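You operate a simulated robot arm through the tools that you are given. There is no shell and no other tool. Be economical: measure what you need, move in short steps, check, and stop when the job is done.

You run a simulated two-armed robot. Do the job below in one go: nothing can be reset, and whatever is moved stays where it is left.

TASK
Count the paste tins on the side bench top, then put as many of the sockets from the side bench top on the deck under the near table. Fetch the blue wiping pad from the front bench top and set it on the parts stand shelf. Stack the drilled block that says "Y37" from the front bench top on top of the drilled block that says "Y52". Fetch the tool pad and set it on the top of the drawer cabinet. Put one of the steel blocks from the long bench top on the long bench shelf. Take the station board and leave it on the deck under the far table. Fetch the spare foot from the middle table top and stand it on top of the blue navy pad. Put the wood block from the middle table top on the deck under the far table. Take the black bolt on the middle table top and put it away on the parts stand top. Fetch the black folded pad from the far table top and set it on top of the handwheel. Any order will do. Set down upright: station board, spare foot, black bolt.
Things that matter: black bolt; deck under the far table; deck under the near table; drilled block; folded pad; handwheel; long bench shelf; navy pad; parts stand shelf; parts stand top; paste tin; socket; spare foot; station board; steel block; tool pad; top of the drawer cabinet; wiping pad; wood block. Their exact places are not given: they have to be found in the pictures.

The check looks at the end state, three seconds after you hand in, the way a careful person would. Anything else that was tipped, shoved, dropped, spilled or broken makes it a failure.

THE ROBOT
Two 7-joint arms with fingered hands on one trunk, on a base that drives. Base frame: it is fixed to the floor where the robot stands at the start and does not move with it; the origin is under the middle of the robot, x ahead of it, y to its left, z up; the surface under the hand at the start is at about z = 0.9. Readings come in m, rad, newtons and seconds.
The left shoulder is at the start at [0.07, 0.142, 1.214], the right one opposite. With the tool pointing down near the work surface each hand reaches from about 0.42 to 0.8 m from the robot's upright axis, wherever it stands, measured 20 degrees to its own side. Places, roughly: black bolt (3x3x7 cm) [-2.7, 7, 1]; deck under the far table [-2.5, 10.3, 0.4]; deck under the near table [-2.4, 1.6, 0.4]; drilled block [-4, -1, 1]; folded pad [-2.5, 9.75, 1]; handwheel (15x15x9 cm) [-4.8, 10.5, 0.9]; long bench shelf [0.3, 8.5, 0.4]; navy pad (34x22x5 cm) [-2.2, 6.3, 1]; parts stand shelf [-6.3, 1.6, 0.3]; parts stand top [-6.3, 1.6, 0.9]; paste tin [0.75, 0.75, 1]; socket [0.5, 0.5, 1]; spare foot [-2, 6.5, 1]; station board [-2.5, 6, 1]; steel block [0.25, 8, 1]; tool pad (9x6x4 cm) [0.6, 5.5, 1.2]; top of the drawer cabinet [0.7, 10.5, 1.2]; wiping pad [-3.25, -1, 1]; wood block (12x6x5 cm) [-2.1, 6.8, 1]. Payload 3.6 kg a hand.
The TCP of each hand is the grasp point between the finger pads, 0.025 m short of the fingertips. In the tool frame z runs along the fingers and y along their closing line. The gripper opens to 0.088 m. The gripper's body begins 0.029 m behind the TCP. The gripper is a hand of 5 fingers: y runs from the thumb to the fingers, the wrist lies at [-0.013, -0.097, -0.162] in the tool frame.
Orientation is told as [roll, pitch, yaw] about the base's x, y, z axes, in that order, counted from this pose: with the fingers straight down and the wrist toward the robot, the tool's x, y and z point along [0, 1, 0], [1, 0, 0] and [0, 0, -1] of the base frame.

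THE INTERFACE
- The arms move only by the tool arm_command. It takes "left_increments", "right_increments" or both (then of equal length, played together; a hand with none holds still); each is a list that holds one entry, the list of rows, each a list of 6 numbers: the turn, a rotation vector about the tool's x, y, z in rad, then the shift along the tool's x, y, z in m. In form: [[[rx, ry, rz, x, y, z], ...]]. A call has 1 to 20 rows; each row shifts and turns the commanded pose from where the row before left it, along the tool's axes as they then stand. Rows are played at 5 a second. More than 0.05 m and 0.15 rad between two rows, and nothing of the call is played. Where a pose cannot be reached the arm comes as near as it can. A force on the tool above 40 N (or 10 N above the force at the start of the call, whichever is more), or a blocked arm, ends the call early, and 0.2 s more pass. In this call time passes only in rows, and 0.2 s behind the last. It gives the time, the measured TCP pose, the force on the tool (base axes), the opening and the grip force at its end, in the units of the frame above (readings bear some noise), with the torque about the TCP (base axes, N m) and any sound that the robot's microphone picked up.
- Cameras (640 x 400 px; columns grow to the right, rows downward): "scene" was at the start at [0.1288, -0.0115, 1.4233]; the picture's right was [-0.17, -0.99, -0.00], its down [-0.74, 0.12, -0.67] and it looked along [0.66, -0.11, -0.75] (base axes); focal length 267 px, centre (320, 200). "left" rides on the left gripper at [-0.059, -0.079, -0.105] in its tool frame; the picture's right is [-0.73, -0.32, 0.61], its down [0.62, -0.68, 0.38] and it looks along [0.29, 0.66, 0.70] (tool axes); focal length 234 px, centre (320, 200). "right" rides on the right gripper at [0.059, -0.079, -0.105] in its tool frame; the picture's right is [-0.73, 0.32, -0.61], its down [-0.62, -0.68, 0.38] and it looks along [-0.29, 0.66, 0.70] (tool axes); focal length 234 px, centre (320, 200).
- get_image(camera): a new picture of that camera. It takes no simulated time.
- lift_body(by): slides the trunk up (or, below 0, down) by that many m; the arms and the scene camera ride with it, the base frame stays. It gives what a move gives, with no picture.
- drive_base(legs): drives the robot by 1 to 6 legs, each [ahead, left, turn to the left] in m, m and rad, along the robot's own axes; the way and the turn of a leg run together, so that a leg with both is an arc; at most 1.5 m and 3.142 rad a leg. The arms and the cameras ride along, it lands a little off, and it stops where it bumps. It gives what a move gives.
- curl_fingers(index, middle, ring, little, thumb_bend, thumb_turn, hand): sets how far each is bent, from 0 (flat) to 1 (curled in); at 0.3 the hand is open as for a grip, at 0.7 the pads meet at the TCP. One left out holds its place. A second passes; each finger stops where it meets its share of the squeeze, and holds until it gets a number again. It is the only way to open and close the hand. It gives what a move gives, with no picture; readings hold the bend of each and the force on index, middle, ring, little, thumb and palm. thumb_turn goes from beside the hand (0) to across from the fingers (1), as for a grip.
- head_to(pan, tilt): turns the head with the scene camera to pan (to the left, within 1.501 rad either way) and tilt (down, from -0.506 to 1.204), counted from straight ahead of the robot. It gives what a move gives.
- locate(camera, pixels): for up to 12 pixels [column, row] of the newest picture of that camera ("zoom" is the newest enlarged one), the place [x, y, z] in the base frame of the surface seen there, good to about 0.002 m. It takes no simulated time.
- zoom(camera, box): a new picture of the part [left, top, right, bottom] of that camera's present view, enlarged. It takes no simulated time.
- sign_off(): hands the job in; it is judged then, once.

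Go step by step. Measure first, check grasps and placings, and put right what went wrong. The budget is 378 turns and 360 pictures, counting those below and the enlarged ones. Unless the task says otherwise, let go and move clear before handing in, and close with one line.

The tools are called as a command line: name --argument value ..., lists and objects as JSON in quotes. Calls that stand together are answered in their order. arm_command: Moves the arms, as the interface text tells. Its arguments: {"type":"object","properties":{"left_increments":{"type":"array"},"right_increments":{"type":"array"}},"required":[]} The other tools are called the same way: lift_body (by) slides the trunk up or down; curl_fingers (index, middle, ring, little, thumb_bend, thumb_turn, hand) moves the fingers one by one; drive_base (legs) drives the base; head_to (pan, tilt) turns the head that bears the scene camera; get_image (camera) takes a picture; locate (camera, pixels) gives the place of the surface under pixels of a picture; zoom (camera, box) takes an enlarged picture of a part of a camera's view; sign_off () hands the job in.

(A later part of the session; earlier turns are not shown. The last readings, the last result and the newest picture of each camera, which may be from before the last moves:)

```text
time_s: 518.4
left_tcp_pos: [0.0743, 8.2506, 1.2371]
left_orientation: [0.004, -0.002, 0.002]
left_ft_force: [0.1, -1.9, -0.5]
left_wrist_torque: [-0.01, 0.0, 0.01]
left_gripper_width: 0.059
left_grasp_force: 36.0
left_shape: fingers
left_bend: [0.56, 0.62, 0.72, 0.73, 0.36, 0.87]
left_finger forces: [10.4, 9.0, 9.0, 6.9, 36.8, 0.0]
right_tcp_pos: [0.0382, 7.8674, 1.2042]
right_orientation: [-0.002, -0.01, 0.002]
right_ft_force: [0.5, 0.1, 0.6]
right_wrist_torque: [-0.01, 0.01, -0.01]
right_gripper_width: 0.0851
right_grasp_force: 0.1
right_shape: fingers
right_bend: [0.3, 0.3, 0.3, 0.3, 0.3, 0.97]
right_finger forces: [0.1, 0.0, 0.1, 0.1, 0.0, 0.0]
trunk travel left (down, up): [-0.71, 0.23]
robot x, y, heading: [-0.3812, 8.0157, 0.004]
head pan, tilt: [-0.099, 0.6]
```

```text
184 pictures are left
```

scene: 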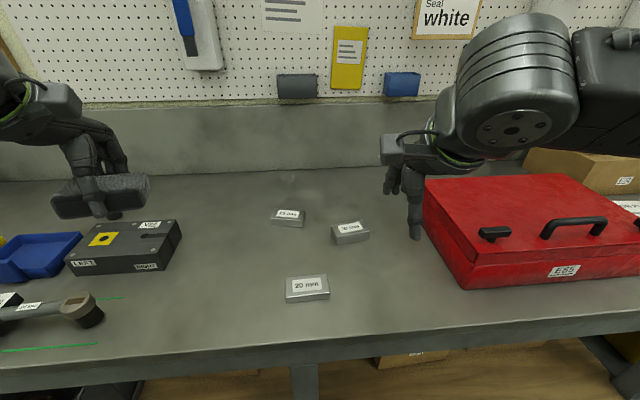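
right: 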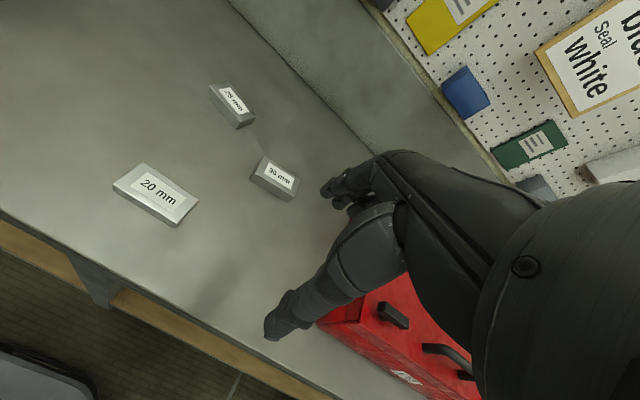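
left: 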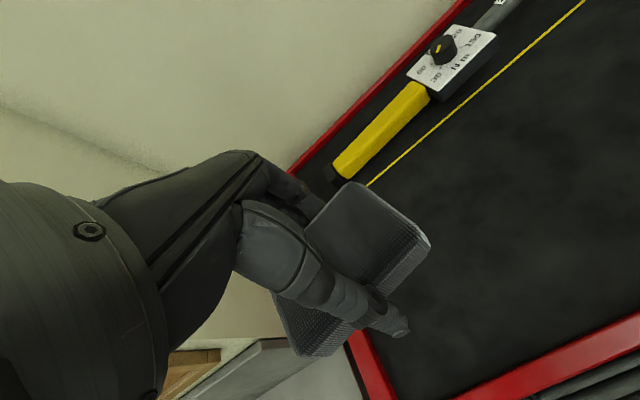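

zoom --camera "right" --box '[230, 135, 320, 215]'

locate --camera "zoom" --pixels '[[205, 145], [490, 285], [130, 240], [430, 410], [310, 260], [140, 310], [260, 190]]'

locate --camera "scene" --pixels '[[333, 226], [365, 222], [336, 242], [369, 238], [350, 232], [470, 285], [430, 180], [500, 190], [445, 250]]'

```text
5.00 times, centred on (275, 175) of right
```

zoom: 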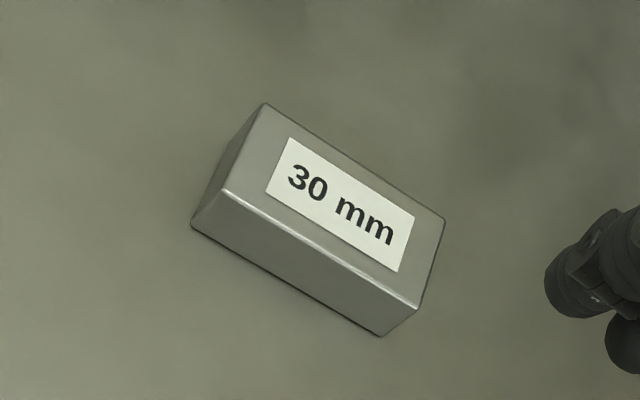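

```text
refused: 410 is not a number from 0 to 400
```

```text
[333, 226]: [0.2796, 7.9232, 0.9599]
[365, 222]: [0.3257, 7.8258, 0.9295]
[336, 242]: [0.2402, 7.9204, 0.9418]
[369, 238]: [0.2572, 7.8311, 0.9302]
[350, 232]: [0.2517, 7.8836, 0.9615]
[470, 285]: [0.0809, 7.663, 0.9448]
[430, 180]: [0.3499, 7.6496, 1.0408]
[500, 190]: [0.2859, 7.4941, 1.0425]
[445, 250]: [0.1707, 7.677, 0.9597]
```

locate --camera "zoom" --pixels '[[265, 110], [440, 222], [225, 195], [415, 303], [340, 210], [195, 225], [380, 335]]'

```text
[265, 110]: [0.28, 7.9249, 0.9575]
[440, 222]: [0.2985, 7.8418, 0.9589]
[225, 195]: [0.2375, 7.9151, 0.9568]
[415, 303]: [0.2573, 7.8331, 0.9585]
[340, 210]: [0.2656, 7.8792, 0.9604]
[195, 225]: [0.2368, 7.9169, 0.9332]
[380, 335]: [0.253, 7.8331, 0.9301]
```

30 mm block centre (0.268,7.879), yaw ≈0.235. Rotating and positioning the right hand above it.

arm_command --right_increments '[[[0, 0, -0.118, 0, 0, 0], [0, 0, -0.117, 0, 0, 0], [0, 0, 0, -0.0071, 0.0377, 0], [0, 0, 0, -0.0071, 0.0377, 0], [0, 0, 0, -0.0071, 0.0377, 0], [0, 0, 0, -0.0071, 0.0377, 0], [0, 0, 0, -0.0071, 0.0377, 0], [0, 0, 0, -0.0071, 0.0377, 0], [0, 0, 0, 0, 0, 0.05], [0, 0, 0, 0, 0, 0.05], [0, 0, 0, 0, 0, 0.05]]]'

get_image --camera "right"

```text
time_s: 520.8
left_tcp_pos: [0.0757, 8.2505, 1.2366]
left_orientation: [0.004, -0.001, 0.002]
left_ft_force: [-0.1, -0.3, -0.6]
left_wrist_torque: [0.02, 0.01, 0.01]
left_gripper_width: 0.0591
left_grasp_force: 35.8
left_shape: fingers
left_bend: [0.56, 0.62, 0.72, 0.73, 0.36, 0.87]
left_finger forces: [10.4, 9.0, 9.0, 7.0, 36.7, 0.0]
right_tcp_pos: [0.2701, 7.8788, 1.0558]
right_orientation: [-0.006, -0.009, 0.239]
right_ft_force: [0.5, -0.5, -0.2]
right_wrist_torque: [-0.01, 0.03, -0.02]
right_gripper_width: 0.085
right_grasp_force: 0.0
right_shape: fingers
right_bend: [0.3, 0.3, 0.3, 0.3, 0.3, 0.97]
right_finger forces: [0.0, 0.0, 0.1, 0.0, 0.1, 0.0]
trunk travel left (down, up): [-0.71, 0.23]
robot x, y, heading: [-0.385, 8.0149, 0.01]
head pan, tilt: [-0.099, 0.6]
```

```text
182 pictures are left
```

right: 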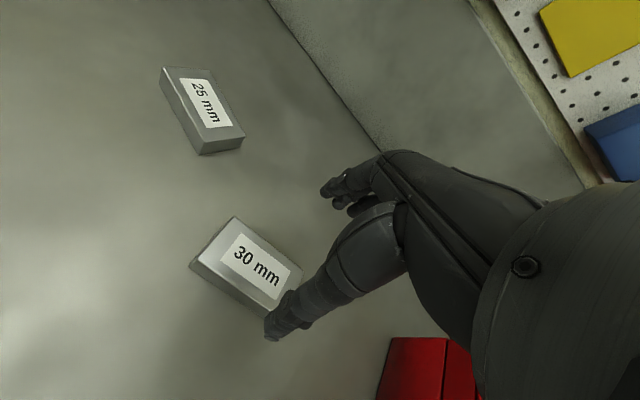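

arm_command --right_increments '[[[0, 0, 0, 0, 0, 0.035], [0, 0, 0, 0, 0, 0.035], [0, 0, 0, 0, 0, 0.027]]]'

curl_fingers --hand "right" --index 0.75 --middle 0.75 --ring 0.75 --little 0.75 --thumb_bend 0.75

arm_command --right_increments '[[[0, 0, 0, 0, 0, -0.03], [0, 0, 0, 0, 0, -0.05], [0, 0, 0, 0, 0, -0.05], [0, 0, 0, 0, 0, -0.05], [0, 0, 0, 0, 0, -0.03]]]'

get_image --camera "right"

```text
time_s: 521.6
left_tcp_pos: [0.0749, 8.2509, 1.2374]
left_orientation: [0.002, 0.0, 0.002]
left_ft_force: [0.5, 0.2, -0.9]
left_wrist_torque: [0.01, 0.01, 0.01]
left_gripper_width: 0.0589
left_grasp_force: 35.9
left_shape: fingers
left_bend: [0.56, 0.62, 0.72, 0.73, 0.36, 0.87]
left_finger forces: [10.5, 9.1, 9.1, 7.0, 36.8, 0.1]
right_tcp_pos: [0.2671, 7.8777, 0.9565]
right_orientation: [-0.004, -0.009, 0.239]
right_ft_force: [-0.1, 0.2, 0.3]
right_wrist_torque: [-0.01, 0.04, 0.0]
right_gripper_width: 0.0848
right_grasp_force: 0.0
right_shape: fingers
right_bend: [0.3, 0.3, 0.3, 0.3, 0.3, 0.97]
right_finger forces: [0.1, 0.1, 0.1, 0.1, 0.1, 0.1]
trunk travel left (down, up): [-0.71, 0.23]
robot x, y, heading: [-0.3828, 8.0108, 0.006]
head pan, tilt: [-0.099, 0.6]
```

```text
time_s: 522.6
left_tcp_pos: [0.0741, 8.2507, 1.2376]
left_orientation: [0.002, -0.004, 0.002]
left_ft_force: [-0.8, -0.1, -0.5]
left_wrist_torque: [0.0, -0.02, -0.01]
left_gripper_width: 0.059
left_grasp_force: 36.3
left_shape: fingers
left_bend: [0.56, 0.62, 0.72, 0.73, 0.36, 0.87]
left_finger forces: [10.5, 9.0, 9.0, 7.0, 36.8, 0.0]
right_tcp_pos: [0.2683, 7.878, 0.9569]
right_orientation: [-0.002, -0.011, 0.24]
right_ft_force: [4.2, 2.4, 6.7]
right_wrist_torque: [0.34, -0.55, -0.03]
right_gripper_width: 0.0462
right_grasp_force: 37.8
right_shape: fingers
right_bend: [0.55, 0.61, 0.71, 0.73, 0.48, 0.89]
right_finger forces: [21.7, 9.3, 7.6, 5.5, 31.4, 0.1]
trunk travel left (down, up): [-0.71, 0.23]
robot x, y, heading: [-0.3917, 8.0109, 0.008]
head pan, tilt: [-0.099, 0.6]
```

```text
time_s: 523.8
left_tcp_pos: [0.0752, 8.2504, 1.236]
left_orientation: [0.001, -0.003, 0.002]
left_ft_force: [-0.3, -0.1, -0.2]
left_wrist_torque: [0.01, -0.03, -0.01]
left_gripper_width: 0.0591
left_grasp_force: 36.0
left_shape: fingers
left_bend: [0.56, 0.62, 0.72, 0.73, 0.36, 0.87]
left_finger forces: [10.5, 9.0, 8.9, 7.1, 36.8, 0.0]
right_tcp_pos: [0.2668, 7.8767, 1.1687]
right_orientation: [-0.004, -0.007, 0.24]
right_ft_force: [0.1, -0.9, -10.2]
right_wrist_torque: [0.01, -0.17, -0.02]
right_gripper_width: 0.0459
right_grasp_force: 31.6
right_shape: fingers
right_bend: [0.57, 0.62, 0.72, 0.73, 0.47, 0.89]
right_finger forces: [9.5, 8.3, 7.2, 6.0, 31.5, 0.0]
trunk travel left (down, up): [-0.71, 0.23]
robot x, y, heading: [-0.3853, 8.011, 0.005]
head pan, tilt: [-0.099, 0.6]
```

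```text
181 pictures are left
```

right: 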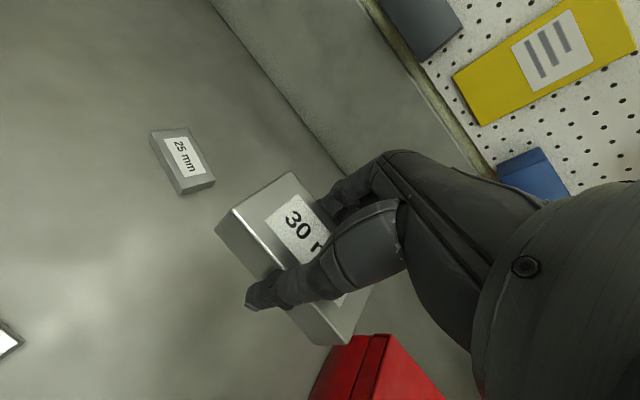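

Block held. Back off 0.45, level the hand yaw, tuck the left, lower the trunk for the shelf.

drive_base --legs '[[-0.45, 0, 0]]'

arm_command --right_increments '[[[0, 0, 0.118, 0, 0, 0], [0, 0, 0.117, 0, 0, 0], [0, 0, 0, 0, 0, 0]]]' --left_increments '[[[0, 0, 0, 0.02, -0.02, 0], [0, 0, 0, 0.02, -0.02, 0], [0, 0, 0, 0, -0.02, 0]]]'

lift_body --by -0.32

lift_body --by -0.3

head_to --pan -0.1 --tilt 0.4

get_image --camera "scene"

```text
time_s: 526.5
left_tcp_pos: [-0.3752, 8.2474, 1.2363]
left_orientation: [0.004, -0.002, 0.004]
left_ft_force: [0.6, -0.2, -0.5]
left_wrist_torque: [-0.01, -0.02, -0.01]
left_gripper_width: 0.0593
left_grasp_force: 36.2
left_shape: fingers
left_bend: [0.56, 0.62, 0.72, 0.73, 0.36, 0.87]
left_finger forces: [10.5, 9.0, 9.0, 6.9, 36.8, 0.0]
right_tcp_pos: [-0.1827, 7.8761, 1.1672]
right_orientation: [-0.003, -0.008, 0.241]
right_ft_force: [-0.3, -0.7, -10.0]
right_wrist_torque: [-0.03, -0.1, -0.03]
right_gripper_width: 0.0459
right_grasp_force: 31.1
right_shape: fingers
right_bend: [0.57, 0.62, 0.72, 0.73, 0.47, 0.89]
right_finger forces: [9.6, 8.5, 7.3, 6.1, 31.5, 0.0]
trunk travel left (down, up): [-0.71, 0.23]
robot x, y, heading: [-0.8368, 8.0104, 0.005]
head pan, tilt: [-0.099, 0.6]
```

```text
time_s: 527.3
left_tcp_pos: [-0.4233, 8.2864, 1.2315]
left_orientation: [0.006, 0.008, 0.002]
left_ft_force: [0.3, 0.3, -0.8]
left_wrist_torque: [0.02, 0.02, -0.02]
left_gripper_width: 0.0593
left_grasp_force: 35.8
left_shape: fingers
left_bend: [0.56, 0.62, 0.72, 0.73, 0.36, 0.87]
left_finger forces: [10.3, 9.1, 8.7, 6.9, 36.4, 0.0]
right_tcp_pos: [-0.1741, 7.8751, 1.1607]
right_orientation: [-0.003, 0.001, 0.005]
right_ft_force: [-0.8, -0.5, -10.5]
right_wrist_torque: [-0.07, -0.11, -0.03]
right_gripper_width: 0.0462
right_grasp_force: 30.7
right_shape: fingers
right_bend: [0.57, 0.63, 0.72, 0.73, 0.46, 0.88]
right_finger forces: [9.5, 8.3, 7.4, 5.8, 30.8, 0.0]
trunk travel left (down, up): [-0.71, 0.23]
robot x, y, heading: [-0.8365, 8.0046, 0.007]
head pan, tilt: [-0.099, 0.6]
```

```text
time_s: 530.5
left_tcp_pos: [-0.4243, 8.288, 0.9125]
left_orientation: [0.003, 0.006, 0.003]
left_ft_force: [0.3, 0.0, -0.6]
left_wrist_torque: [0.04, -0.02, -0.01]
left_gripper_width: 0.0592
left_grasp_force: 35.8
left_shape: fingers
left_bend: [0.56, 0.62, 0.72, 0.73, 0.36, 0.87]
left_finger forces: [10.3, 9.0, 8.7, 6.9, 36.3, 0.0]
right_tcp_pos: [-0.1727, 7.8758, 0.8398]
right_orientation: [-0.002, 0.0, 0.006]
right_ft_force: [0.4, -0.6, -9.9]
right_wrist_torque: [-0.03, -0.15, -0.03]
right_gripper_width: 0.0463
right_grasp_force: 30.5
right_shape: fingers
right_bend: [0.57, 0.63, 0.72, 0.73, 0.46, 0.88]
right_finger forces: [9.4, 8.2, 7.1, 5.7, 30.7, 0.0]
trunk travel left (down, up): [-0.39, 0.55]
robot x, y, heading: [-0.8344, 8.0119, 0.008]
head pan, tilt: [-0.099, 0.6]
```

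```text
time_s: 533.5
left_tcp_pos: [-0.4253, 8.2871, 0.6116]
left_orientation: [0.004, 0.007, 0.006]
left_ft_force: [0.1, -0.6, -0.2]
left_wrist_torque: [-0.01, -0.03, 0.0]
left_gripper_width: 0.0591
left_grasp_force: 35.5
left_shape: fingers
left_bend: [0.56, 0.62, 0.72, 0.73, 0.36, 0.87]
left_finger forces: [10.4, 9.1, 8.7, 6.9, 36.2, 0.1]
right_tcp_pos: [-0.1745, 7.8757, 0.5414]
right_orientation: [-0.002, 0.0, 0.006]
right_ft_force: [-0.1, -0.8, -10.6]
right_wrist_torque: [-0.06, -0.11, 0.02]
right_gripper_width: 0.0462
right_grasp_force: 30.5
right_shape: fingers
right_bend: [0.57, 0.63, 0.72, 0.73, 0.46, 0.88]
right_finger forces: [9.4, 8.3, 7.2, 5.7, 30.7, 0.1]
trunk travel left (down, up): [-0.09, 0.85]
robot x, y, heading: [-0.8367, 8.0116, 0.007]
head pan, tilt: [-0.099, 0.6]
```

```text
time_s: 534.2
left_tcp_pos: [-0.4233, 8.2867, 0.612]
left_orientation: [0.004, 0.008, 0.004]
left_ft_force: [0.2, 0.5, -0.1]
left_wrist_torque: [0.0, -0.01, 0.0]
left_gripper_width: 0.0594
left_grasp_force: 35.3
left_shape: fingers
left_bend: [0.56, 0.62, 0.72, 0.73, 0.36, 0.87]
left_finger forces: [10.5, 9.2, 8.7, 6.9, 36.2, 0.0]
right_tcp_pos: [-0.1731, 7.8767, 0.5399]
right_orientation: [-0.002, 0.0, 0.006]
right_ft_force: [0.8, 0.4, -10.1]
right_wrist_torque: [-0.04, -0.13, 0.0]
right_gripper_width: 0.0461
right_grasp_force: 30.6
right_shape: fingers
right_bend: [0.57, 0.63, 0.72, 0.73, 0.46, 0.88]
right_finger forces: [9.3, 8.2, 7.3, 5.6, 30.6, 0.0]
trunk travel left (down, up): [-0.09, 0.85]
robot x, y, heading: [-0.8359, 8.0121, 0.004]
head pan, tilt: [-0.099, 0.4]
```

```text
180 pictures are left
```

scene: 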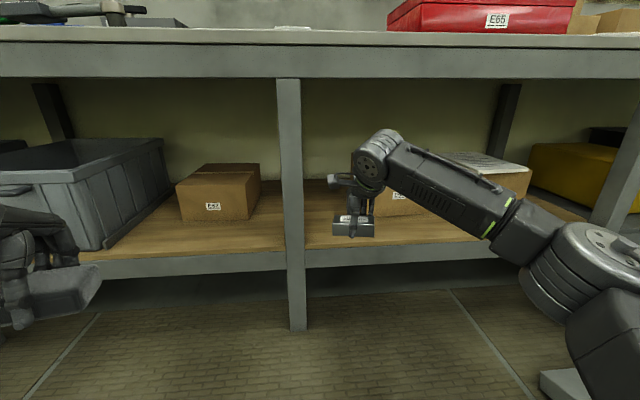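

Path is clear between leg and carton. Driving ahead 0.32 and lowering.

drive_base --legs '[[0.32, 0, 0]]'

arm_command --right_increments '[[[0, 0, 0, 0, 0, 0.04], [0, 0, 0, 0, 0, 0.04], [0, 0, 0, 0, 0, 0.04], [0, 0, 0, 0, 0, 0.02], [0, 0, 0, 0, 0, 0]]]'

get_image --camera "scene"

get_image --camera "right"

```text
time_s: 536.4
left_tcp_pos: [-0.1036, 8.2918, 0.6121]
left_orientation: [0.004, 0.009, 0.006]
left_ft_force: [-0.1, 0.1, -1.7]
left_wrist_torque: [0.01, 0.03, -0.01]
left_gripper_width: 0.0593
left_grasp_force: 35.6
left_shape: fingers
left_bend: [0.56, 0.62, 0.72, 0.73, 0.36, 0.87]
left_finger forces: [10.4, 9.1, 8.7, 6.8, 36.1, 0.0]
right_tcp_pos: [0.1498, 7.881, 0.5404]
right_orientation: [-0.003, 0.0, 0.008]
right_ft_force: [0.3, -0.2, -10.5]
right_wrist_torque: [-0.05, -0.11, 0.0]
right_gripper_width: 0.0464
right_grasp_force: 29.9
right_shape: fingers
right_bend: [0.57, 0.63, 0.72, 0.73, 0.46, 0.88]
right_finger forces: [9.4, 8.2, 7.1, 5.7, 30.2, 0.0]
trunk travel left (down, up): [-0.09, 0.85]
robot x, y, heading: [-0.5153, 8.0125, 0.008]
head pan, tilt: [-0.099, 0.4]
```

```text
time_s: 537.6
left_tcp_pos: [-0.1023, 8.2923, 0.6084]
left_orientation: [0.003, 0.01, 0.008]
left_ft_force: [-0.2, -0.3, -0.4]
left_wrist_torque: [-0.02, 0.02, 0.01]
left_gripper_width: 0.059
left_grasp_force: 36.2
left_shape: fingers
left_bend: [0.56, 0.62, 0.72, 0.73, 0.36, 0.87]
left_finger forces: [10.4, 9.1, 8.8, 6.7, 36.1, 0.1]
right_tcp_pos: [0.1491, 7.8815, 0.3978]
right_orientation: [-0.002, 0.001, 0.009]
right_ft_force: [0.3, 0.3, -10.6]
right_wrist_torque: [-0.05, -0.1, 0.0]
right_gripper_width: 0.0459
right_grasp_force: 29.5
right_shape: fingers
right_bend: [0.57, 0.63, 0.72, 0.73, 0.46, 0.88]
right_finger forces: [9.2, 8.0, 6.9, 5.6, 29.5, 0.0]
trunk travel left (down, up): [-0.09, 0.85]
robot x, y, heading: [-0.5154, 8.0146, 0.012]
head pan, tilt: [-0.099, 0.4]
```

```text
179 pictures are left
```

scene: 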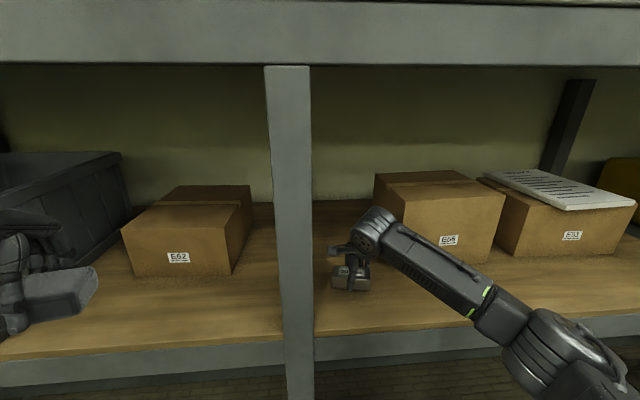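

```text
178 pictures are left
```

right: 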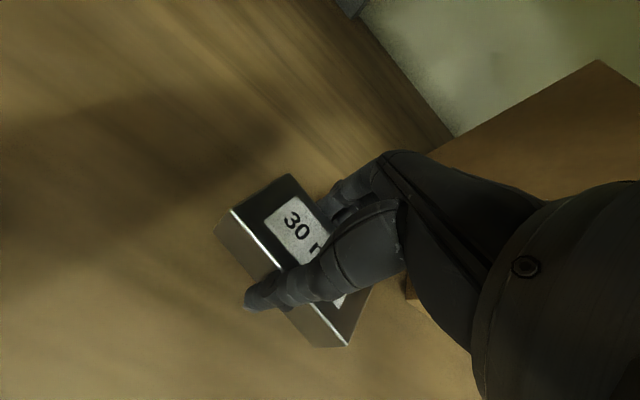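

arm_command --right_increments '[[[0, 0, 0, 0, 0, 0.007], [0, 0, 0, 0, 0, 0.004], [0, 0, 0, 0, 0, 0]]]'

curl_fingers --hand "right" --index 0.3 --middle 0.3 --ring 0.3 --little 0.3 --thumb_bend 0.3

arm_command --right_increments '[[[0, 0, 0, 0, 0, -0.03], [0, 0, 0, 0, 0, -0.04], [0, 0, 0, 0, 0, -0.04], [0, 0, 0, 0, 0, -0.04], [0, 0, 0, 0, -0.045, 0], [0, 0, 0, 0, -0.045, 0], [0, 0, 0, 0, -0.045, 0]]]'

drive_base --legs '[[-0.45, 0, 0]]'

get_image --camera "scene"

```text
time_s: 538.4
left_tcp_pos: [-0.1043, 8.2929, 0.6102]
left_orientation: [0.004, 0.008, 0.006]
left_ft_force: [0.4, -0.8, -0.6]
left_wrist_torque: [0.02, 0.02, 0.01]
left_gripper_width: 0.0592
left_grasp_force: 35.9
left_shape: fingers
left_bend: [0.56, 0.62, 0.72, 0.73, 0.36, 0.87]
left_finger forces: [10.5, 9.1, 8.7, 6.8, 36.2, 0.0]
right_tcp_pos: [0.1491, 7.8811, 0.3884]
right_orientation: [-0.002, -0.002, 0.01]
right_ft_force: [0.7, -1.6, -1.9]
right_wrist_torque: [0.05, -0.27, 0.04]
right_gripper_width: 0.0465
right_grasp_force: 31.7
right_shape: fingers
right_bend: [0.57, 0.63, 0.72, 0.73, 0.46, 0.89]
right_finger forces: [11.1, 9.2, 6.7, 4.6, 31.8, 0.0]
trunk travel left (down, up): [-0.09, 0.85]
robot x, y, heading: [-0.5156, 8.0153, 0.014]
head pan, tilt: [-0.099, 0.4]
```

```text
time_s: 539.4
left_tcp_pos: [-0.1043, 8.2924, 0.6103]
left_orientation: [0.003, 0.008, 0.007]
left_ft_force: [0.1, -0.5, -1.1]
left_wrist_torque: [-0.03, -0.03, 0.0]
left_gripper_width: 0.0591
left_grasp_force: 35.2
left_shape: fingers
left_bend: [0.56, 0.62, 0.72, 0.73, 0.36, 0.87]
left_finger forces: [10.4, 9.0, 8.7, 6.8, 36.2, 0.0]
right_tcp_pos: [0.1492, 7.8804, 0.3877]
right_orientation: [-0.001, -0.001, 0.009]
right_ft_force: [0.0, 0.4, 1.0]
right_wrist_torque: [-0.04, -0.02, 0.0]
right_gripper_width: 0.0849
right_grasp_force: 0.1
right_shape: fingers
right_bend: [0.3, 0.3, 0.3, 0.3, 0.3, 0.97]
right_finger forces: [0.0, 0.0, 0.0, 0.0, 0.2, 0.1]
trunk travel left (down, up): [-0.09, 0.85]
robot x, y, heading: [-0.5169, 8.0125, 0.007]
head pan, tilt: [-0.099, 0.4]
```

```text
time_s: 541.0
left_tcp_pos: [-0.1041, 8.2918, 0.6094]
left_orientation: [0.003, 0.007, 0.007]
left_ft_force: [-0.2, -1.2, -0.5]
left_wrist_torque: [0.02, -0.01, 0.01]
left_gripper_width: 0.0593
left_grasp_force: 35.1
left_shape: fingers
left_bend: [0.56, 0.62, 0.72, 0.73, 0.36, 0.87]
left_finger forces: [10.3, 9.1, 8.7, 6.9, 36.0, 0.1]
right_tcp_pos: [0.0137, 7.8804, 0.5389]
right_orientation: [0.0, 0.0, 0.007]
right_ft_force: [-0.4, 0.0, 0.8]
right_wrist_torque: [0.0, 0.02, 0.02]
right_gripper_width: 0.0847
right_grasp_force: 0.0
right_shape: fingers
right_bend: [0.3, 0.3, 0.3, 0.3, 0.3, 0.97]
right_finger forces: [0.0, 0.0, 0.1, 0.0, 0.0, 0.0]
trunk travel left (down, up): [-0.09, 0.85]
robot x, y, heading: [-0.5114, 8.0129, 0.012]
head pan, tilt: [-0.099, 0.4]
```

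```text
time_s: 543.7
left_tcp_pos: [-0.5584, 8.2852, 0.6084]
left_orientation: [0.003, 0.006, 0.003]
left_ft_force: [0.3, 0.0, -0.5]
left_wrist_torque: [0.02, -0.01, -0.01]
left_gripper_width: 0.0589
left_grasp_force: 35.8
left_shape: fingers
left_bend: [0.56, 0.62, 0.72, 0.73, 0.36, 0.87]
left_finger forces: [10.2, 9.0, 8.7, 6.9, 36.1, 0.0]
right_tcp_pos: [-0.441, 7.8736, 0.5387]
right_orientation: [-0.001, -0.001, 0.004]
right_ft_force: [0.0, 0.0, -0.7]
right_wrist_torque: [-0.01, 0.0, 0.03]
right_gripper_width: 0.0844
right_grasp_force: 0.0
right_shape: fingers
right_bend: [0.3, 0.3, 0.3, 0.3, 0.3, 0.97]
right_finger forces: [0.0, 0.1, 0.0, 0.0, 0.0, 0.0]
trunk travel left (down, up): [-0.09, 0.85]
robot x, y, heading: [-0.9706, 8.0084, 0.004]
head pan, tilt: [-0.099, 0.4]
```

```text
177 pictures are left
```

scene: 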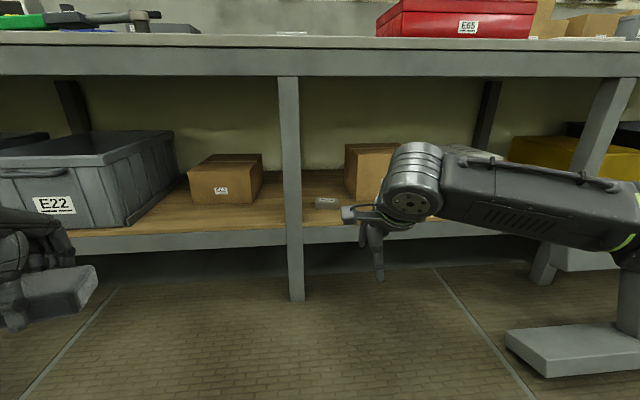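

Steel block rests on the shelf. Next: raise trunk and take the tool pad to the drawer cabinet.

lift_body --by 0.4

lift_body --by 0.4

drive_base --legs '[[0, 1.2, 0], [0, 1.15, 0]]'

head_to --pan 0.0 --tilt 0.35

get_image --camera "scene"

```text
time_s: 547.5
left_tcp_pos: [-0.5581, 8.2855, 1.0094]
left_orientation: [0.003, 0.007, 0.001]
left_ft_force: [0.5, 0.1, -0.9]
left_wrist_torque: [0.02, -0.01, 0.04]
left_gripper_width: 0.0593
left_grasp_force: 35.9
left_shape: fingers
left_bend: [0.56, 0.62, 0.72, 0.73, 0.36, 0.87]
left_finger forces: [10.2, 9.0, 8.7, 6.8, 36.1, 0.1]
right_tcp_pos: [-0.4413, 7.874, 0.9373]
right_orientation: [-0.003, 0.0, 0.002]
right_ft_force: [0.4, 0.8, 0.1]
right_wrist_torque: [0.02, 0.02, -0.03]
right_gripper_width: 0.0846
right_grasp_force: 0.0
right_shape: fingers
right_bend: [0.3, 0.3, 0.3, 0.3, 0.3, 0.97]
right_finger forces: [0.0, 0.0, 0.0, 0.0, 0.0, 0.1]
trunk travel left (down, up): [-0.49, 0.45]
robot x, y, heading: [-0.9685, 8.0078, 0.009]
head pan, tilt: [-0.099, 0.4]
```

```text
time_s: 551.4
left_tcp_pos: [-0.5574, 8.286, 1.4091]
left_orientation: [0.003, 0.006, 0.003]
left_ft_force: [-1.4, 0.1, 0.1]
left_wrist_torque: [0.01, -0.02, -0.02]
left_gripper_width: 0.0591
left_grasp_force: 35.1
left_shape: fingers
left_bend: [0.56, 0.62, 0.72, 0.73, 0.36, 0.87]
left_finger forces: [10.3, 9.0, 8.6, 6.9, 36.1, 0.0]
right_tcp_pos: [-0.4407, 7.8733, 1.3385]
right_orientation: [-0.001, 0.0, 0.003]
right_ft_force: [-0.2, -1.2, 0.4]
right_wrist_torque: [0.05, 0.0, -0.03]
right_gripper_width: 0.0845
right_grasp_force: 0.1
right_shape: fingers
right_bend: [0.3, 0.3, 0.3, 0.3, 0.3, 0.97]
right_finger forces: [0.0, 0.0, 0.1, 0.2, 0.1, 0.0]
trunk travel left (down, up): [-0.89, 0.05]
robot x, y, heading: [-0.9715, 8.011, 0.006]
head pan, tilt: [-0.099, 0.4]
```

```text
time_s: 562.8
left_tcp_pos: [-0.5177, 10.598, 1.4079]
left_orientation: [0.004, 0.006, -0.029]
left_ft_force: [-0.1, 0.4, -0.7]
left_wrist_torque: [0.0, 0.01, -0.02]
left_gripper_width: 0.0592
left_grasp_force: 35.9
left_shape: fingers
left_bend: [0.56, 0.62, 0.72, 0.73, 0.36, 0.87]
left_finger forces: [10.4, 9.0, 8.7, 6.8, 36.1, 0.0]
right_tcp_pos: [-0.4152, 10.184, 1.3376]
right_orientation: [-0.001, 0.0, -0.026]
right_ft_force: [-0.4, -0.8, -0.1]
right_wrist_torque: [-0.01, 0.0, 0.0]
right_gripper_width: 0.0845
right_grasp_force: 0.1
right_shape: fingers
right_bend: [0.3, 0.3, 0.3, 0.3, 0.3, 0.97]
right_finger forces: [0.0, 0.0, 0.0, 0.0, 0.0, 0.0]
trunk travel left (down, up): [-0.89, 0.05]
robot x, y, heading: [-0.9363, 10.3398, -0.023]
head pan, tilt: [-0.099, 0.4]
```

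```text
time_s: 563.5
left_tcp_pos: [-0.5182, 10.5991, 1.4085]
left_orientation: [0.005, 0.007, -0.027]
left_ft_force: [0.1, 0.3, -0.2]
left_wrist_torque: [0.01, 0.01, -0.02]
left_gripper_width: 0.0591
left_grasp_force: 35.8
left_shape: fingers
left_bend: [0.56, 0.62, 0.72, 0.73, 0.36, 0.87]
left_finger forces: [10.3, 9.0, 8.6, 6.8, 36.0, 0.0]
right_tcp_pos: [-0.4151, 10.1856, 1.3378]
right_orientation: [-0.002, 0.002, -0.025]
right_ft_force: [0.3, -0.1, -0.1]
right_wrist_torque: [-0.04, 0.0, 0.0]
right_gripper_width: 0.0843
right_grasp_force: 0.0
right_shape: fingers
right_bend: [0.3, 0.3, 0.3, 0.3, 0.3, 0.97]
right_finger forces: [0.0, 0.0, 0.0, 0.0, 0.0, 0.0]
trunk travel left (down, up): [-0.89, 0.05]
robot x, y, heading: [-0.9371, 10.3372, -0.023]
head pan, tilt: [0.0, 0.351]
```

```text
176 pictures are left
```

scene: 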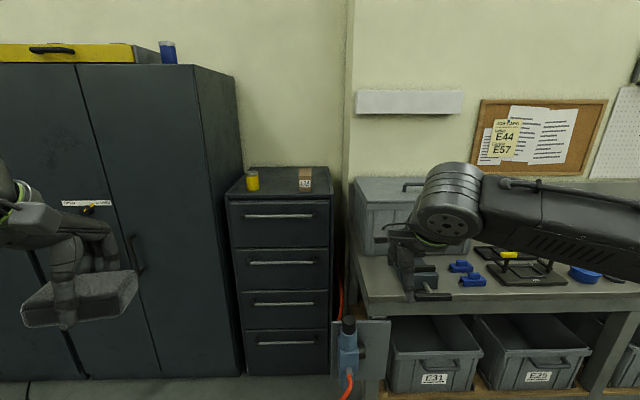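

Checking the tall cabinet front and the floor valve before approaching.

locate --camera "scene" --pixels '[[150, 300], [215, 300], [350, 360], [375, 340], [395, 190], [430, 180], [230, 188], [328, 192], [280, 185], [252, 185], [305, 185], [345, 320]]'

```text
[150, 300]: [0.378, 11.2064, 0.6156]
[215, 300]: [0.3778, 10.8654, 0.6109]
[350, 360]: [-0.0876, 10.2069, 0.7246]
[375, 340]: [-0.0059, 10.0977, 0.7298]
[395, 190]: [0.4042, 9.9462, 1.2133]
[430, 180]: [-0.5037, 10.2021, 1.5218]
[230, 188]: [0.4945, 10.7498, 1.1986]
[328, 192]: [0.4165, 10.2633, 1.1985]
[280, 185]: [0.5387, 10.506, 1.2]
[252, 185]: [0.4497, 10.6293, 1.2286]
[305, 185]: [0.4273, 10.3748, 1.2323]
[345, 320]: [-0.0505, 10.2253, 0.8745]
```

The valve protrudes to x≈-0.1 at y 10.1–10.25, so I'll shift north to y≈10.55 and approach to x≈-0.22.

arm_command --right_increments '[[[0, 0, 0, 0, -0.045, -0.02], [0, 0, 0, 0, -0.045, -0.02]]]' --left_increments '[[[0, 0, 0, -0.04, 0.0, 0], [0, 0, 0, -0.04, 0.0, 0]]]'

drive_base --legs '[[0, 0.2, 0.025], [0.7, 0, 0]]'

head_to --pan 0.0 --tilt 0.5

get_image --camera "scene"

```text
time_s: 564.1
left_tcp_pos: [-0.5242, 10.5153, 1.4116]
left_orientation: [0.006, 0.003, -0.029]
left_ft_force: [-0.3, -1.0, -0.1]
left_wrist_torque: [-0.03, -0.02, -0.01]
left_gripper_width: 0.059
left_grasp_force: 34.9
left_shape: fingers
left_bend: [0.56, 0.62, 0.72, 0.73, 0.36, 0.87]
left_finger forces: [10.4, 8.9, 8.8, 6.8, 36.0, 0.0]
right_tcp_pos: [-0.5073, 10.1839, 1.3786]
right_orientation: [0.0, -0.003, -0.026]
right_ft_force: [-0.4, -0.2, 0.2]
right_wrist_torque: [0.01, -0.03, -0.02]
right_gripper_width: 0.0847
right_grasp_force: 0.1
right_shape: fingers
right_bend: [0.3, 0.3, 0.3, 0.3, 0.3, 0.97]
right_finger forces: [0.0, 0.0, 0.0, 0.1, 0.0, 0.1]
trunk travel left (down, up): [-0.89, 0.05]
robot x, y, heading: [-0.9344, 10.3371, -0.024]
head pan, tilt: [0.0, 0.351]
```

```text
time_s: 569.1
left_tcp_pos: [0.1745, 10.7313, 1.4124]
left_orientation: [0.004, 0.004, -0.009]
left_ft_force: [0.5, -0.8, -0.5]
left_wrist_torque: [0.04, -0.01, 0.02]
left_gripper_width: 0.059
left_grasp_force: 35.3
left_shape: fingers
left_bend: [0.56, 0.62, 0.72, 0.73, 0.36, 0.87]
left_finger forces: [10.3, 9.0, 8.7, 6.8, 35.9, 0.1]
right_tcp_pos: [0.1979, 10.3975, 1.3773]
right_orientation: [-0.001, -0.002, -0.007]
right_ft_force: [-0.8, -0.2, 0.9]
right_wrist_torque: [-0.01, 0.05, -0.01]
right_gripper_width: 0.0844
right_grasp_force: 0.0
right_shape: fingers
right_bend: [0.3, 0.3, 0.3, 0.3, 0.3, 0.97]
right_finger forces: [0.0, 0.1, 0.1, 0.0, 0.0, 0.1]
trunk travel left (down, up): [-0.89, 0.05]
robot x, y, heading: [-0.2367, 10.5402, -0.005]
head pan, tilt: [0.0, 0.351]
```

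```text
time_s: 569.8
left_tcp_pos: [0.1749, 10.7317, 1.4115]
left_orientation: [0.004, 0.003, -0.01]
left_ft_force: [-0.2, 0.3, -0.8]
left_wrist_torque: [-0.02, -0.05, -0.01]
left_gripper_width: 0.0593
left_grasp_force: 34.7
left_shape: fingers
left_bend: [0.56, 0.62, 0.72, 0.73, 0.36, 0.87]
left_finger forces: [10.2, 9.0, 8.7, 6.8, 35.9, 0.0]
right_tcp_pos: [0.1992, 10.3995, 1.3769]
right_orientation: [-0.002, -0.001, -0.006]
right_ft_force: [-0.4, 0.0, -0.1]
right_wrist_torque: [0.01, -0.02, -0.01]
right_gripper_width: 0.0848
right_grasp_force: 0.1
right_shape: fingers
right_bend: [0.3, 0.3, 0.3, 0.3, 0.3, 0.97]
right_finger forces: [0.0, 0.0, 0.0, 0.0, 0.0, 0.1]
trunk travel left (down, up): [-0.89, 0.05]
robot x, y, heading: [-0.2383, 10.5404, -0.003]
head pan, tilt: [0.0, 0.499]
```

```text
175 pictures are left
```

scene: 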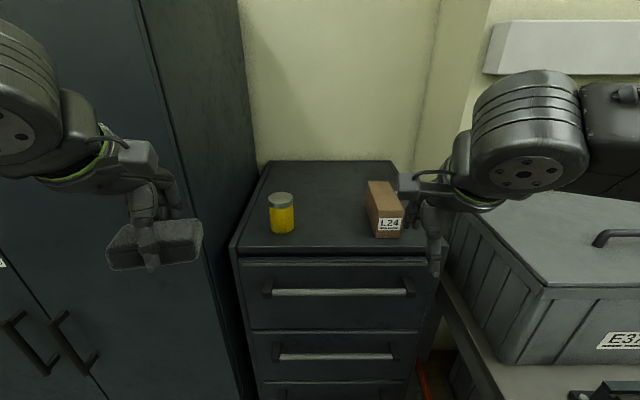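

locate --camera "scene" --pixels '[[292, 225], [370, 225], [330, 225], [330, 200], [330, 180], [282, 230], [390, 235], [300, 180], [378, 185]]'

```text
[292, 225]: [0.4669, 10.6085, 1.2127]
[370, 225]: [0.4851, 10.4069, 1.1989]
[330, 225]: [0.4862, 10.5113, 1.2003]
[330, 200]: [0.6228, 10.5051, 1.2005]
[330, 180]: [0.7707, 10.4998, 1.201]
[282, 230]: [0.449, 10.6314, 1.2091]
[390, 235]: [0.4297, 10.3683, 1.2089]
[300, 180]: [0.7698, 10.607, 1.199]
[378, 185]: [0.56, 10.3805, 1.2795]
```

Free gap on the top: y 10.41–10.60. Moving the right hand aside and carrying the pad to (0.50,10.505).

arm_command --left_increments '[[[0, 0, 0, 0, 0, 0], [0, 0, 0, 0, 0, 0], [0, 0, 0, 0, 0, 0], [0, 0, 0, -0.0252, 0.0361, 0], [0, 0, 0, -0.0252, 0.0361, 0], [0, 0, 0, -0.0252, 0.0361, 0], [0, 0, 0, -0.0252, 0.0361, 0], [0, 0, 0, -0.0252, 0.0361, 0], [0, 0, 0, -0.0252, 0.0361, 0], [0, 0, 0, -0.0252, 0.0361, 0], [0, 0, 0, -0.0252, 0.0361, 0], [0, 0, 0, -0.0252, 0.0361, 0]]]' --right_increments '[[[0, 0, 0, -0.045, 0, 0], [0, 0, 0, -0.045, 0, 0], [0, 0, 0, -0.045, 0, 0], [0, 0, 0, -0.02, 0, 0], [0, 0, 0, 0, 0, 0], [0, 0, 0, 0, 0, 0], [0, 0, 0, 0, 0, 0], [0, 0, 0, 0, 0, 0], [0, 0, 0, 0, 0, 0], [0, 0, 0, 0, 0, 0], [0, 0, 0, 0, 0, 0], [0, 0, 0, 0, 0, 0]]]'

get_image --camera "scene"

get_image --camera "left"

```text
time_s: 572.4
left_tcp_pos: [0.4531, 10.5262, 1.3937]
left_orientation: [0.004, 0.007, -0.008]
left_ft_force: [-0.5, 0.2, 0.0]
left_wrist_torque: [-0.03, -0.02, 0.03]
left_gripper_width: 0.0589
left_grasp_force: 34.6
left_shape: fingers
left_bend: [0.56, 0.62, 0.72, 0.73, 0.36, 0.87]
left_finger forces: [10.3, 8.8, 8.4, 6.7, 35.2, 0.1]
left hand out of reach, approached as far as the arm can: row 11, 12
right_tcp_pos: [0.198, 10.2462, 1.3773]
right_orientation: [-0.003, -0.002, -0.009]
right_ft_force: [-0.3, -0.1, -1.1]
right_wrist_torque: [0.01, -0.03, -0.04]
right_gripper_width: 0.0845
right_grasp_force: 0.1
right_shape: fingers
right_bend: [0.3, 0.3, 0.3, 0.3, 0.3, 0.97]
right_finger forces: [0.0, 0.0, 0.0, 0.0, 0.0, 0.0]
trunk travel left (down, up): [-0.89, 0.05]
robot x, y, heading: [-0.2354, 10.5392, -0.008]
head pan, tilt: [0.0, 0.499]
```

```text
174 pictures are left
```

scene: 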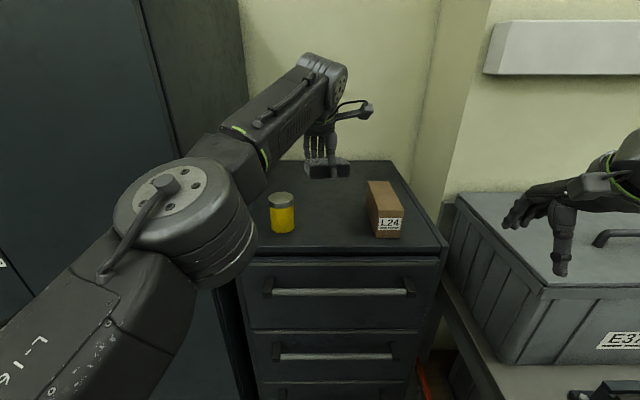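

```text
173 pictures are left
```

left: 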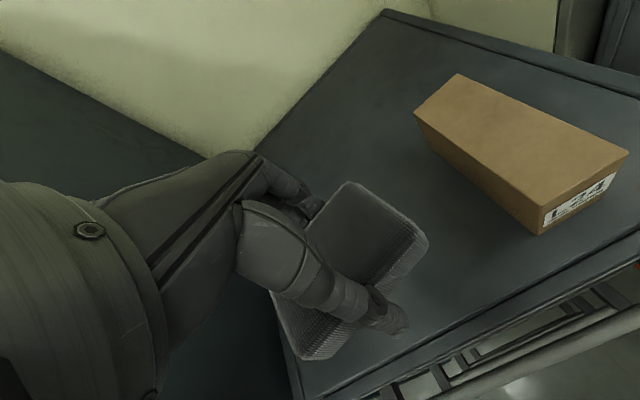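

Driving ahead 6 cm, shifting 2 cm right, then lowering.

drive_base --legs '[[0.06, 0, 0]]'

arm_command --left_increments '[[[0, 0, 0, -0.02, 0, 0], [0, 0, 0, 0, 0, 0.04], [0, 0, 0, 0, 0, 0.04], [0, 0, 0, 0, 0, 0.04], [0, 0, 0, 0, 0, 0.02]]]'

get_image --camera "scene"

get_image --camera "left"

```text
time_s: 573.4
left_tcp_pos: [0.5026, 10.5255, 1.4]
left_orientation: [0.002, -0.003, -0.007]
left_ft_force: [-1.4, 0.4, 0.2]
left_wrist_torque: [0.01, -0.05, 0.03]
left_gripper_width: 0.0588
left_grasp_force: 35.2
left_shape: fingers
left_bend: [0.56, 0.62, 0.72, 0.73, 0.36, 0.87]
left_finger forces: [10.1, 8.9, 8.4, 6.7, 35.3, 0.0]
right_tcp_pos: [0.2475, 10.2444, 1.381]
right_orientation: [-0.001, -0.01, -0.005]
right_ft_force: [-0.6, -1.0, 0.4]
right_wrist_torque: [-0.02, -0.04, -0.01]
right_gripper_width: 0.0845
right_grasp_force: 0.0
right_shape: fingers
right_bend: [0.3, 0.3, 0.3, 0.3, 0.3, 0.97]
right_finger forces: [0.0, 0.1, 0.0, 0.0, 0.0, 0.1]
trunk travel left (down, up): [-0.89, 0.05]
robot x, y, heading: [-0.1794, 10.5411, -0.009]
head pan, tilt: [0.0, 0.499]
```

```text
time_s: 574.6
left_tcp_pos: [0.5053, 10.5082, 1.2508]
left_orientation: [0.002, 0.004, -0.009]
left_ft_force: [-0.3, -0.9, -0.5]
left_wrist_torque: [0.02, 0.0, 0.02]
left_gripper_width: 0.0587
left_grasp_force: 34.1
left_shape: fingers
left_bend: [0.56, 0.62, 0.72, 0.73, 0.36, 0.87]
left_finger forces: [9.9, 8.8, 8.3, 6.5, 34.5, 0.0]
left hand out of reach, approached as far as the arm can: row 1
right_tcp_pos: [0.2571, 10.2447, 1.378]
right_orientation: [-0.001, -0.002, -0.003]
right_ft_force: [0.0, 0.1, -0.8]
right_wrist_torque: [-0.03, 0.02, -0.01]
right_gripper_width: 0.0848
right_grasp_force: 0.0
right_shape: fingers
right_bend: [0.3, 0.3, 0.3, 0.3, 0.3, 0.97]
right_finger forces: [0.0, 0.1, 0.0, 0.0, 0.0, 0.0]
trunk travel left (down, up): [-0.89, 0.05]
robot x, y, heading: [-0.1793, 10.5436, -0.001]
head pan, tilt: [0.0, 0.499]
```

```text
172 pictures are left
```

scene: 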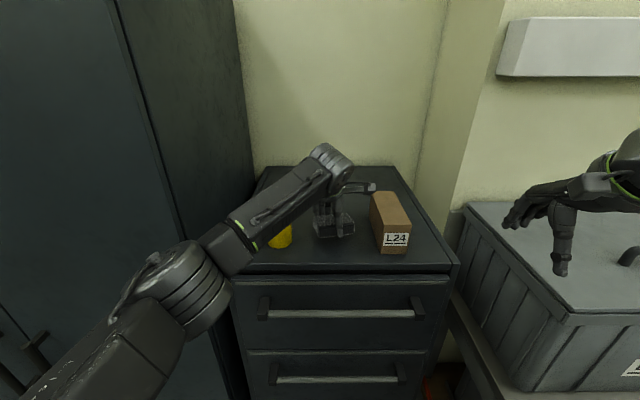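

```text
171 pictures are left
```

left: 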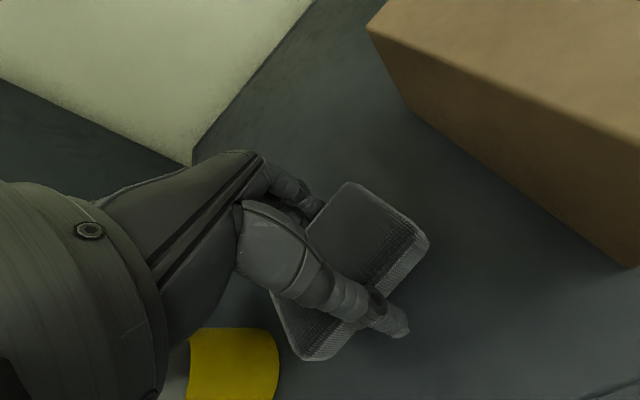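

arm_command --left_increments '[[[0, 0, 0, 0, 0, 0.012], [0, 0, 0, 0, 0, 0.006], [0, 0, 0, 0, 0, 0]]]'

curl_fingers --hand "left" --index 0.3 --middle 0.3 --ring 0.3 --little 0.3 --thumb_bend 0.3

arm_command --left_increments '[[[0, 0, 0, 0, 0, -0.03], [0, 0, 0, 0, 0, -0.04], [0, 0, 0, 0, 0, -0.04], [0, 0, 0, 0, 0, -0.04], [0, 0, 0, 0, -0.045, 0], [0, 0, 0, 0, -0.045, 0], [0, 0, 0, 0, -0.045, 0]]]'

drive_base --legs '[[-0.5, 0, 0]]'

get_image --camera "scene"

```text
time_s: 575.4
left_tcp_pos: [0.507, 10.5079, 1.2337]
left_orientation: [0.004, 0.006, -0.009]
left_ft_force: [-0.2, 0.0, 0.3]
left_wrist_torque: [-0.01, -0.05, 0.0]
left_gripper_width: 0.0586
left_grasp_force: 34.6
left_shape: fingers
left_bend: [0.56, 0.62, 0.72, 0.73, 0.36, 0.87]
left_finger forces: [9.9, 8.9, 8.2, 6.5, 34.6, 0.0]
right_tcp_pos: [0.2584, 10.2441, 1.377]
right_orientation: [-0.002, -0.002, -0.005]
right_ft_force: [0.2, 0.5, -0.4]
right_wrist_torque: [-0.01, -0.03, -0.01]
right_gripper_width: 0.0848
right_grasp_force: 0.0
right_shape: fingers
right_bend: [0.3, 0.3, 0.3, 0.3, 0.3, 0.97]
right_finger forces: [0.0, 0.0, 0.0, 0.0, 0.1, 0.1]
trunk travel left (down, up): [-0.89, 0.05]
robot x, y, heading: [-0.1763, 10.5408, -0.006]
head pan, tilt: [0.0, 0.499]
```

```text
time_s: 576.4
left_tcp_pos: [0.5072, 10.5082, 1.233]
left_orientation: [0.002, 0.005, -0.008]
left_ft_force: [-0.1, 0.0, 1.1]
left_wrist_torque: [-0.01, 0.01, -0.02]
left_gripper_width: 0.085
left_grasp_force: 0.1
left_shape: fingers
left_bend: [0.3, 0.3, 0.3, 0.3, 0.3, 0.97]
left_finger forces: [0.0, 0.1, 0.0, 0.0, 0.1, 0.0]
right_tcp_pos: [0.2586, 10.2436, 1.3783]
right_orientation: [-0.001, 0.0, -0.006]
right_ft_force: [-0.2, 0.2, -0.1]
right_wrist_torque: [-0.02, 0.0, 0.01]
right_gripper_width: 0.0844
right_grasp_force: 0.0
right_shape: fingers
right_bend: [0.3, 0.3, 0.3, 0.3, 0.3, 0.97]
right_finger forces: [0.0, 0.0, 0.0, 0.0, 0.0, 0.0]
trunk travel left (down, up): [-0.89, 0.05]
robot x, y, heading: [-0.1769, 10.5403, -0.002]
head pan, tilt: [0.0, 0.499]
```

```text
time_s: 578.0
left_tcp_pos: [0.3696, 10.5082, 1.3838]
left_orientation: [0.004, 0.004, -0.006]
left_ft_force: [-0.6, 0.4, 0.6]
left_wrist_torque: [-0.01, -0.01, -0.03]
left_gripper_width: 0.0852
left_grasp_force: 0.1
left_shape: fingers
left_bend: [0.3, 0.3, 0.3, 0.3, 0.3, 0.98]
left_finger forces: [0.0, 0.1, 0.0, 0.1, 0.1, 0.0]
right_tcp_pos: [0.2556, 10.2422, 1.3773]
right_orientation: [0.001, -0.003, -0.006]
right_ft_force: [0.3, -0.6, -0.2]
right_wrist_torque: [0.0, 0.0, 0.0]
right_gripper_width: 0.0846
right_grasp_force: 0.1
right_shape: fingers
right_bend: [0.3, 0.3, 0.3, 0.3, 0.3, 0.97]
right_finger forces: [0.1, 0.0, 0.0, 0.0, 0.0, 0.0]
trunk travel left (down, up): [-0.89, 0.05]
robot x, y, heading: [-0.1818, 10.5393, -0.003]
head pan, tilt: [0.0, 0.499]
```

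```text
time_s: 581.0
left_tcp_pos: [-0.1305, 10.5121, 1.3835]
left_orientation: [0.003, 0.008, -0.006]
left_ft_force: [0.5, 0.5, 0.1]
left_wrist_torque: [-0.02, 0.02, 0.0]
left_gripper_width: 0.0848
left_grasp_force: 0.0
left_shape: fingers
left_bend: [0.3, 0.3, 0.3, 0.3, 0.3, 0.98]
left_finger forces: [0.0, 0.0, 0.1, 0.0, 0.0, 0.0]
right_tcp_pos: [-0.2432, 10.2462, 1.3767]
right_orientation: [-0.001, 0.0, -0.005]
right_ft_force: [-0.2, 0.4, 0.7]
right_wrist_torque: [-0.01, 0.02, 0.01]
right_gripper_width: 0.0847
right_grasp_force: 0.1
right_shape: fingers
right_bend: [0.3, 0.3, 0.3, 0.3, 0.3, 0.97]
right_finger forces: [0.1, 0.1, 0.1, 0.0, 0.1, 0.1]
trunk travel left (down, up): [-0.89, 0.05]
robot x, y, heading: [-0.6846, 10.5424, -0.004]
head pan, tilt: [0.0, 0.499]
```

```text
170 pictures are left
```

scene: 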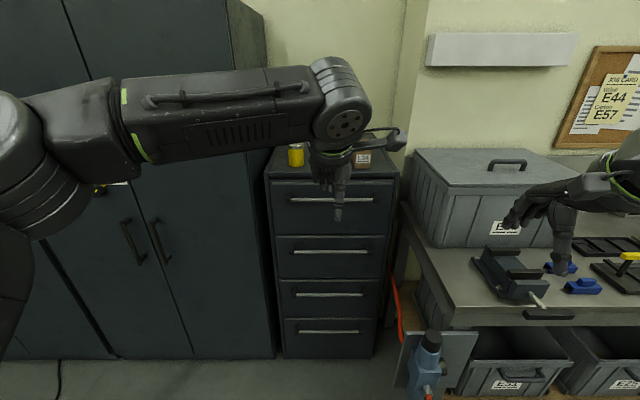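

I'll move the left hand aside to verify the pad on the cabinet.

arm_command --left_increments '[[[0, 0, 0, 0.04, -0.02, 0], [0, 0, 0, 0.04, -0.02, 0], [0, 0, 0, 0.04, -0.02, 0], [0, 0, 0, 0.04, -0.02, 0], [0, 0, 0, 0.04, -0.02, 0], [0, 0, 0, 0.04, 0, 0]]]'

zoom --camera "scene" --box '[260, 120, 420, 220]'

```text
time_s: 582.4
left_tcp_pos: [-0.2327, 10.7545, 1.3851]
left_orientation: [0.002, 0.005, -0.008]
left_ft_force: [-0.2, 0.5, -0.2]
left_wrist_torque: [0.01, -0.01, 0.04]
left_gripper_width: 0.0852
left_grasp_force: 0.1
left_shape: fingers
left_bend: [0.3, 0.3, 0.3, 0.3, 0.3, 0.98]
left_finger forces: [0.1, 0.1, 0.0, 0.0, 0.0, 0.0]
right_tcp_pos: [-0.2448, 10.2488, 1.3763]
right_orientation: [-0.004, -0.002, -0.004]
right_ft_force: [-0.2, 0.2, -0.6]
right_wrist_torque: [-0.02, -0.01, 0.01]
right_gripper_width: 0.0846
right_grasp_force: 0.1
right_shape: fingers
right_bend: [0.3, 0.3, 0.3, 0.3, 0.3, 0.97]
right_finger forces: [0.1, 0.0, 0.1, 0.1, 0.0, 0.0]
trunk travel left (down, up): [-0.89, 0.05]
robot x, y, heading: [-0.6786, 10.5462, -0.003]
head pan, tilt: [0.0, 0.499]
```

```text
4.00 times, centred on (340, 170) of scene
```

zoom: 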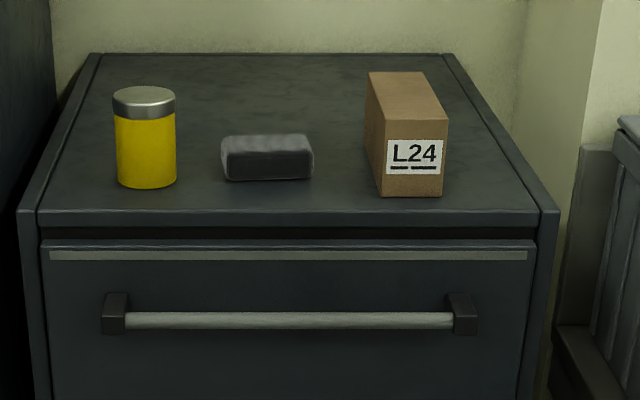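

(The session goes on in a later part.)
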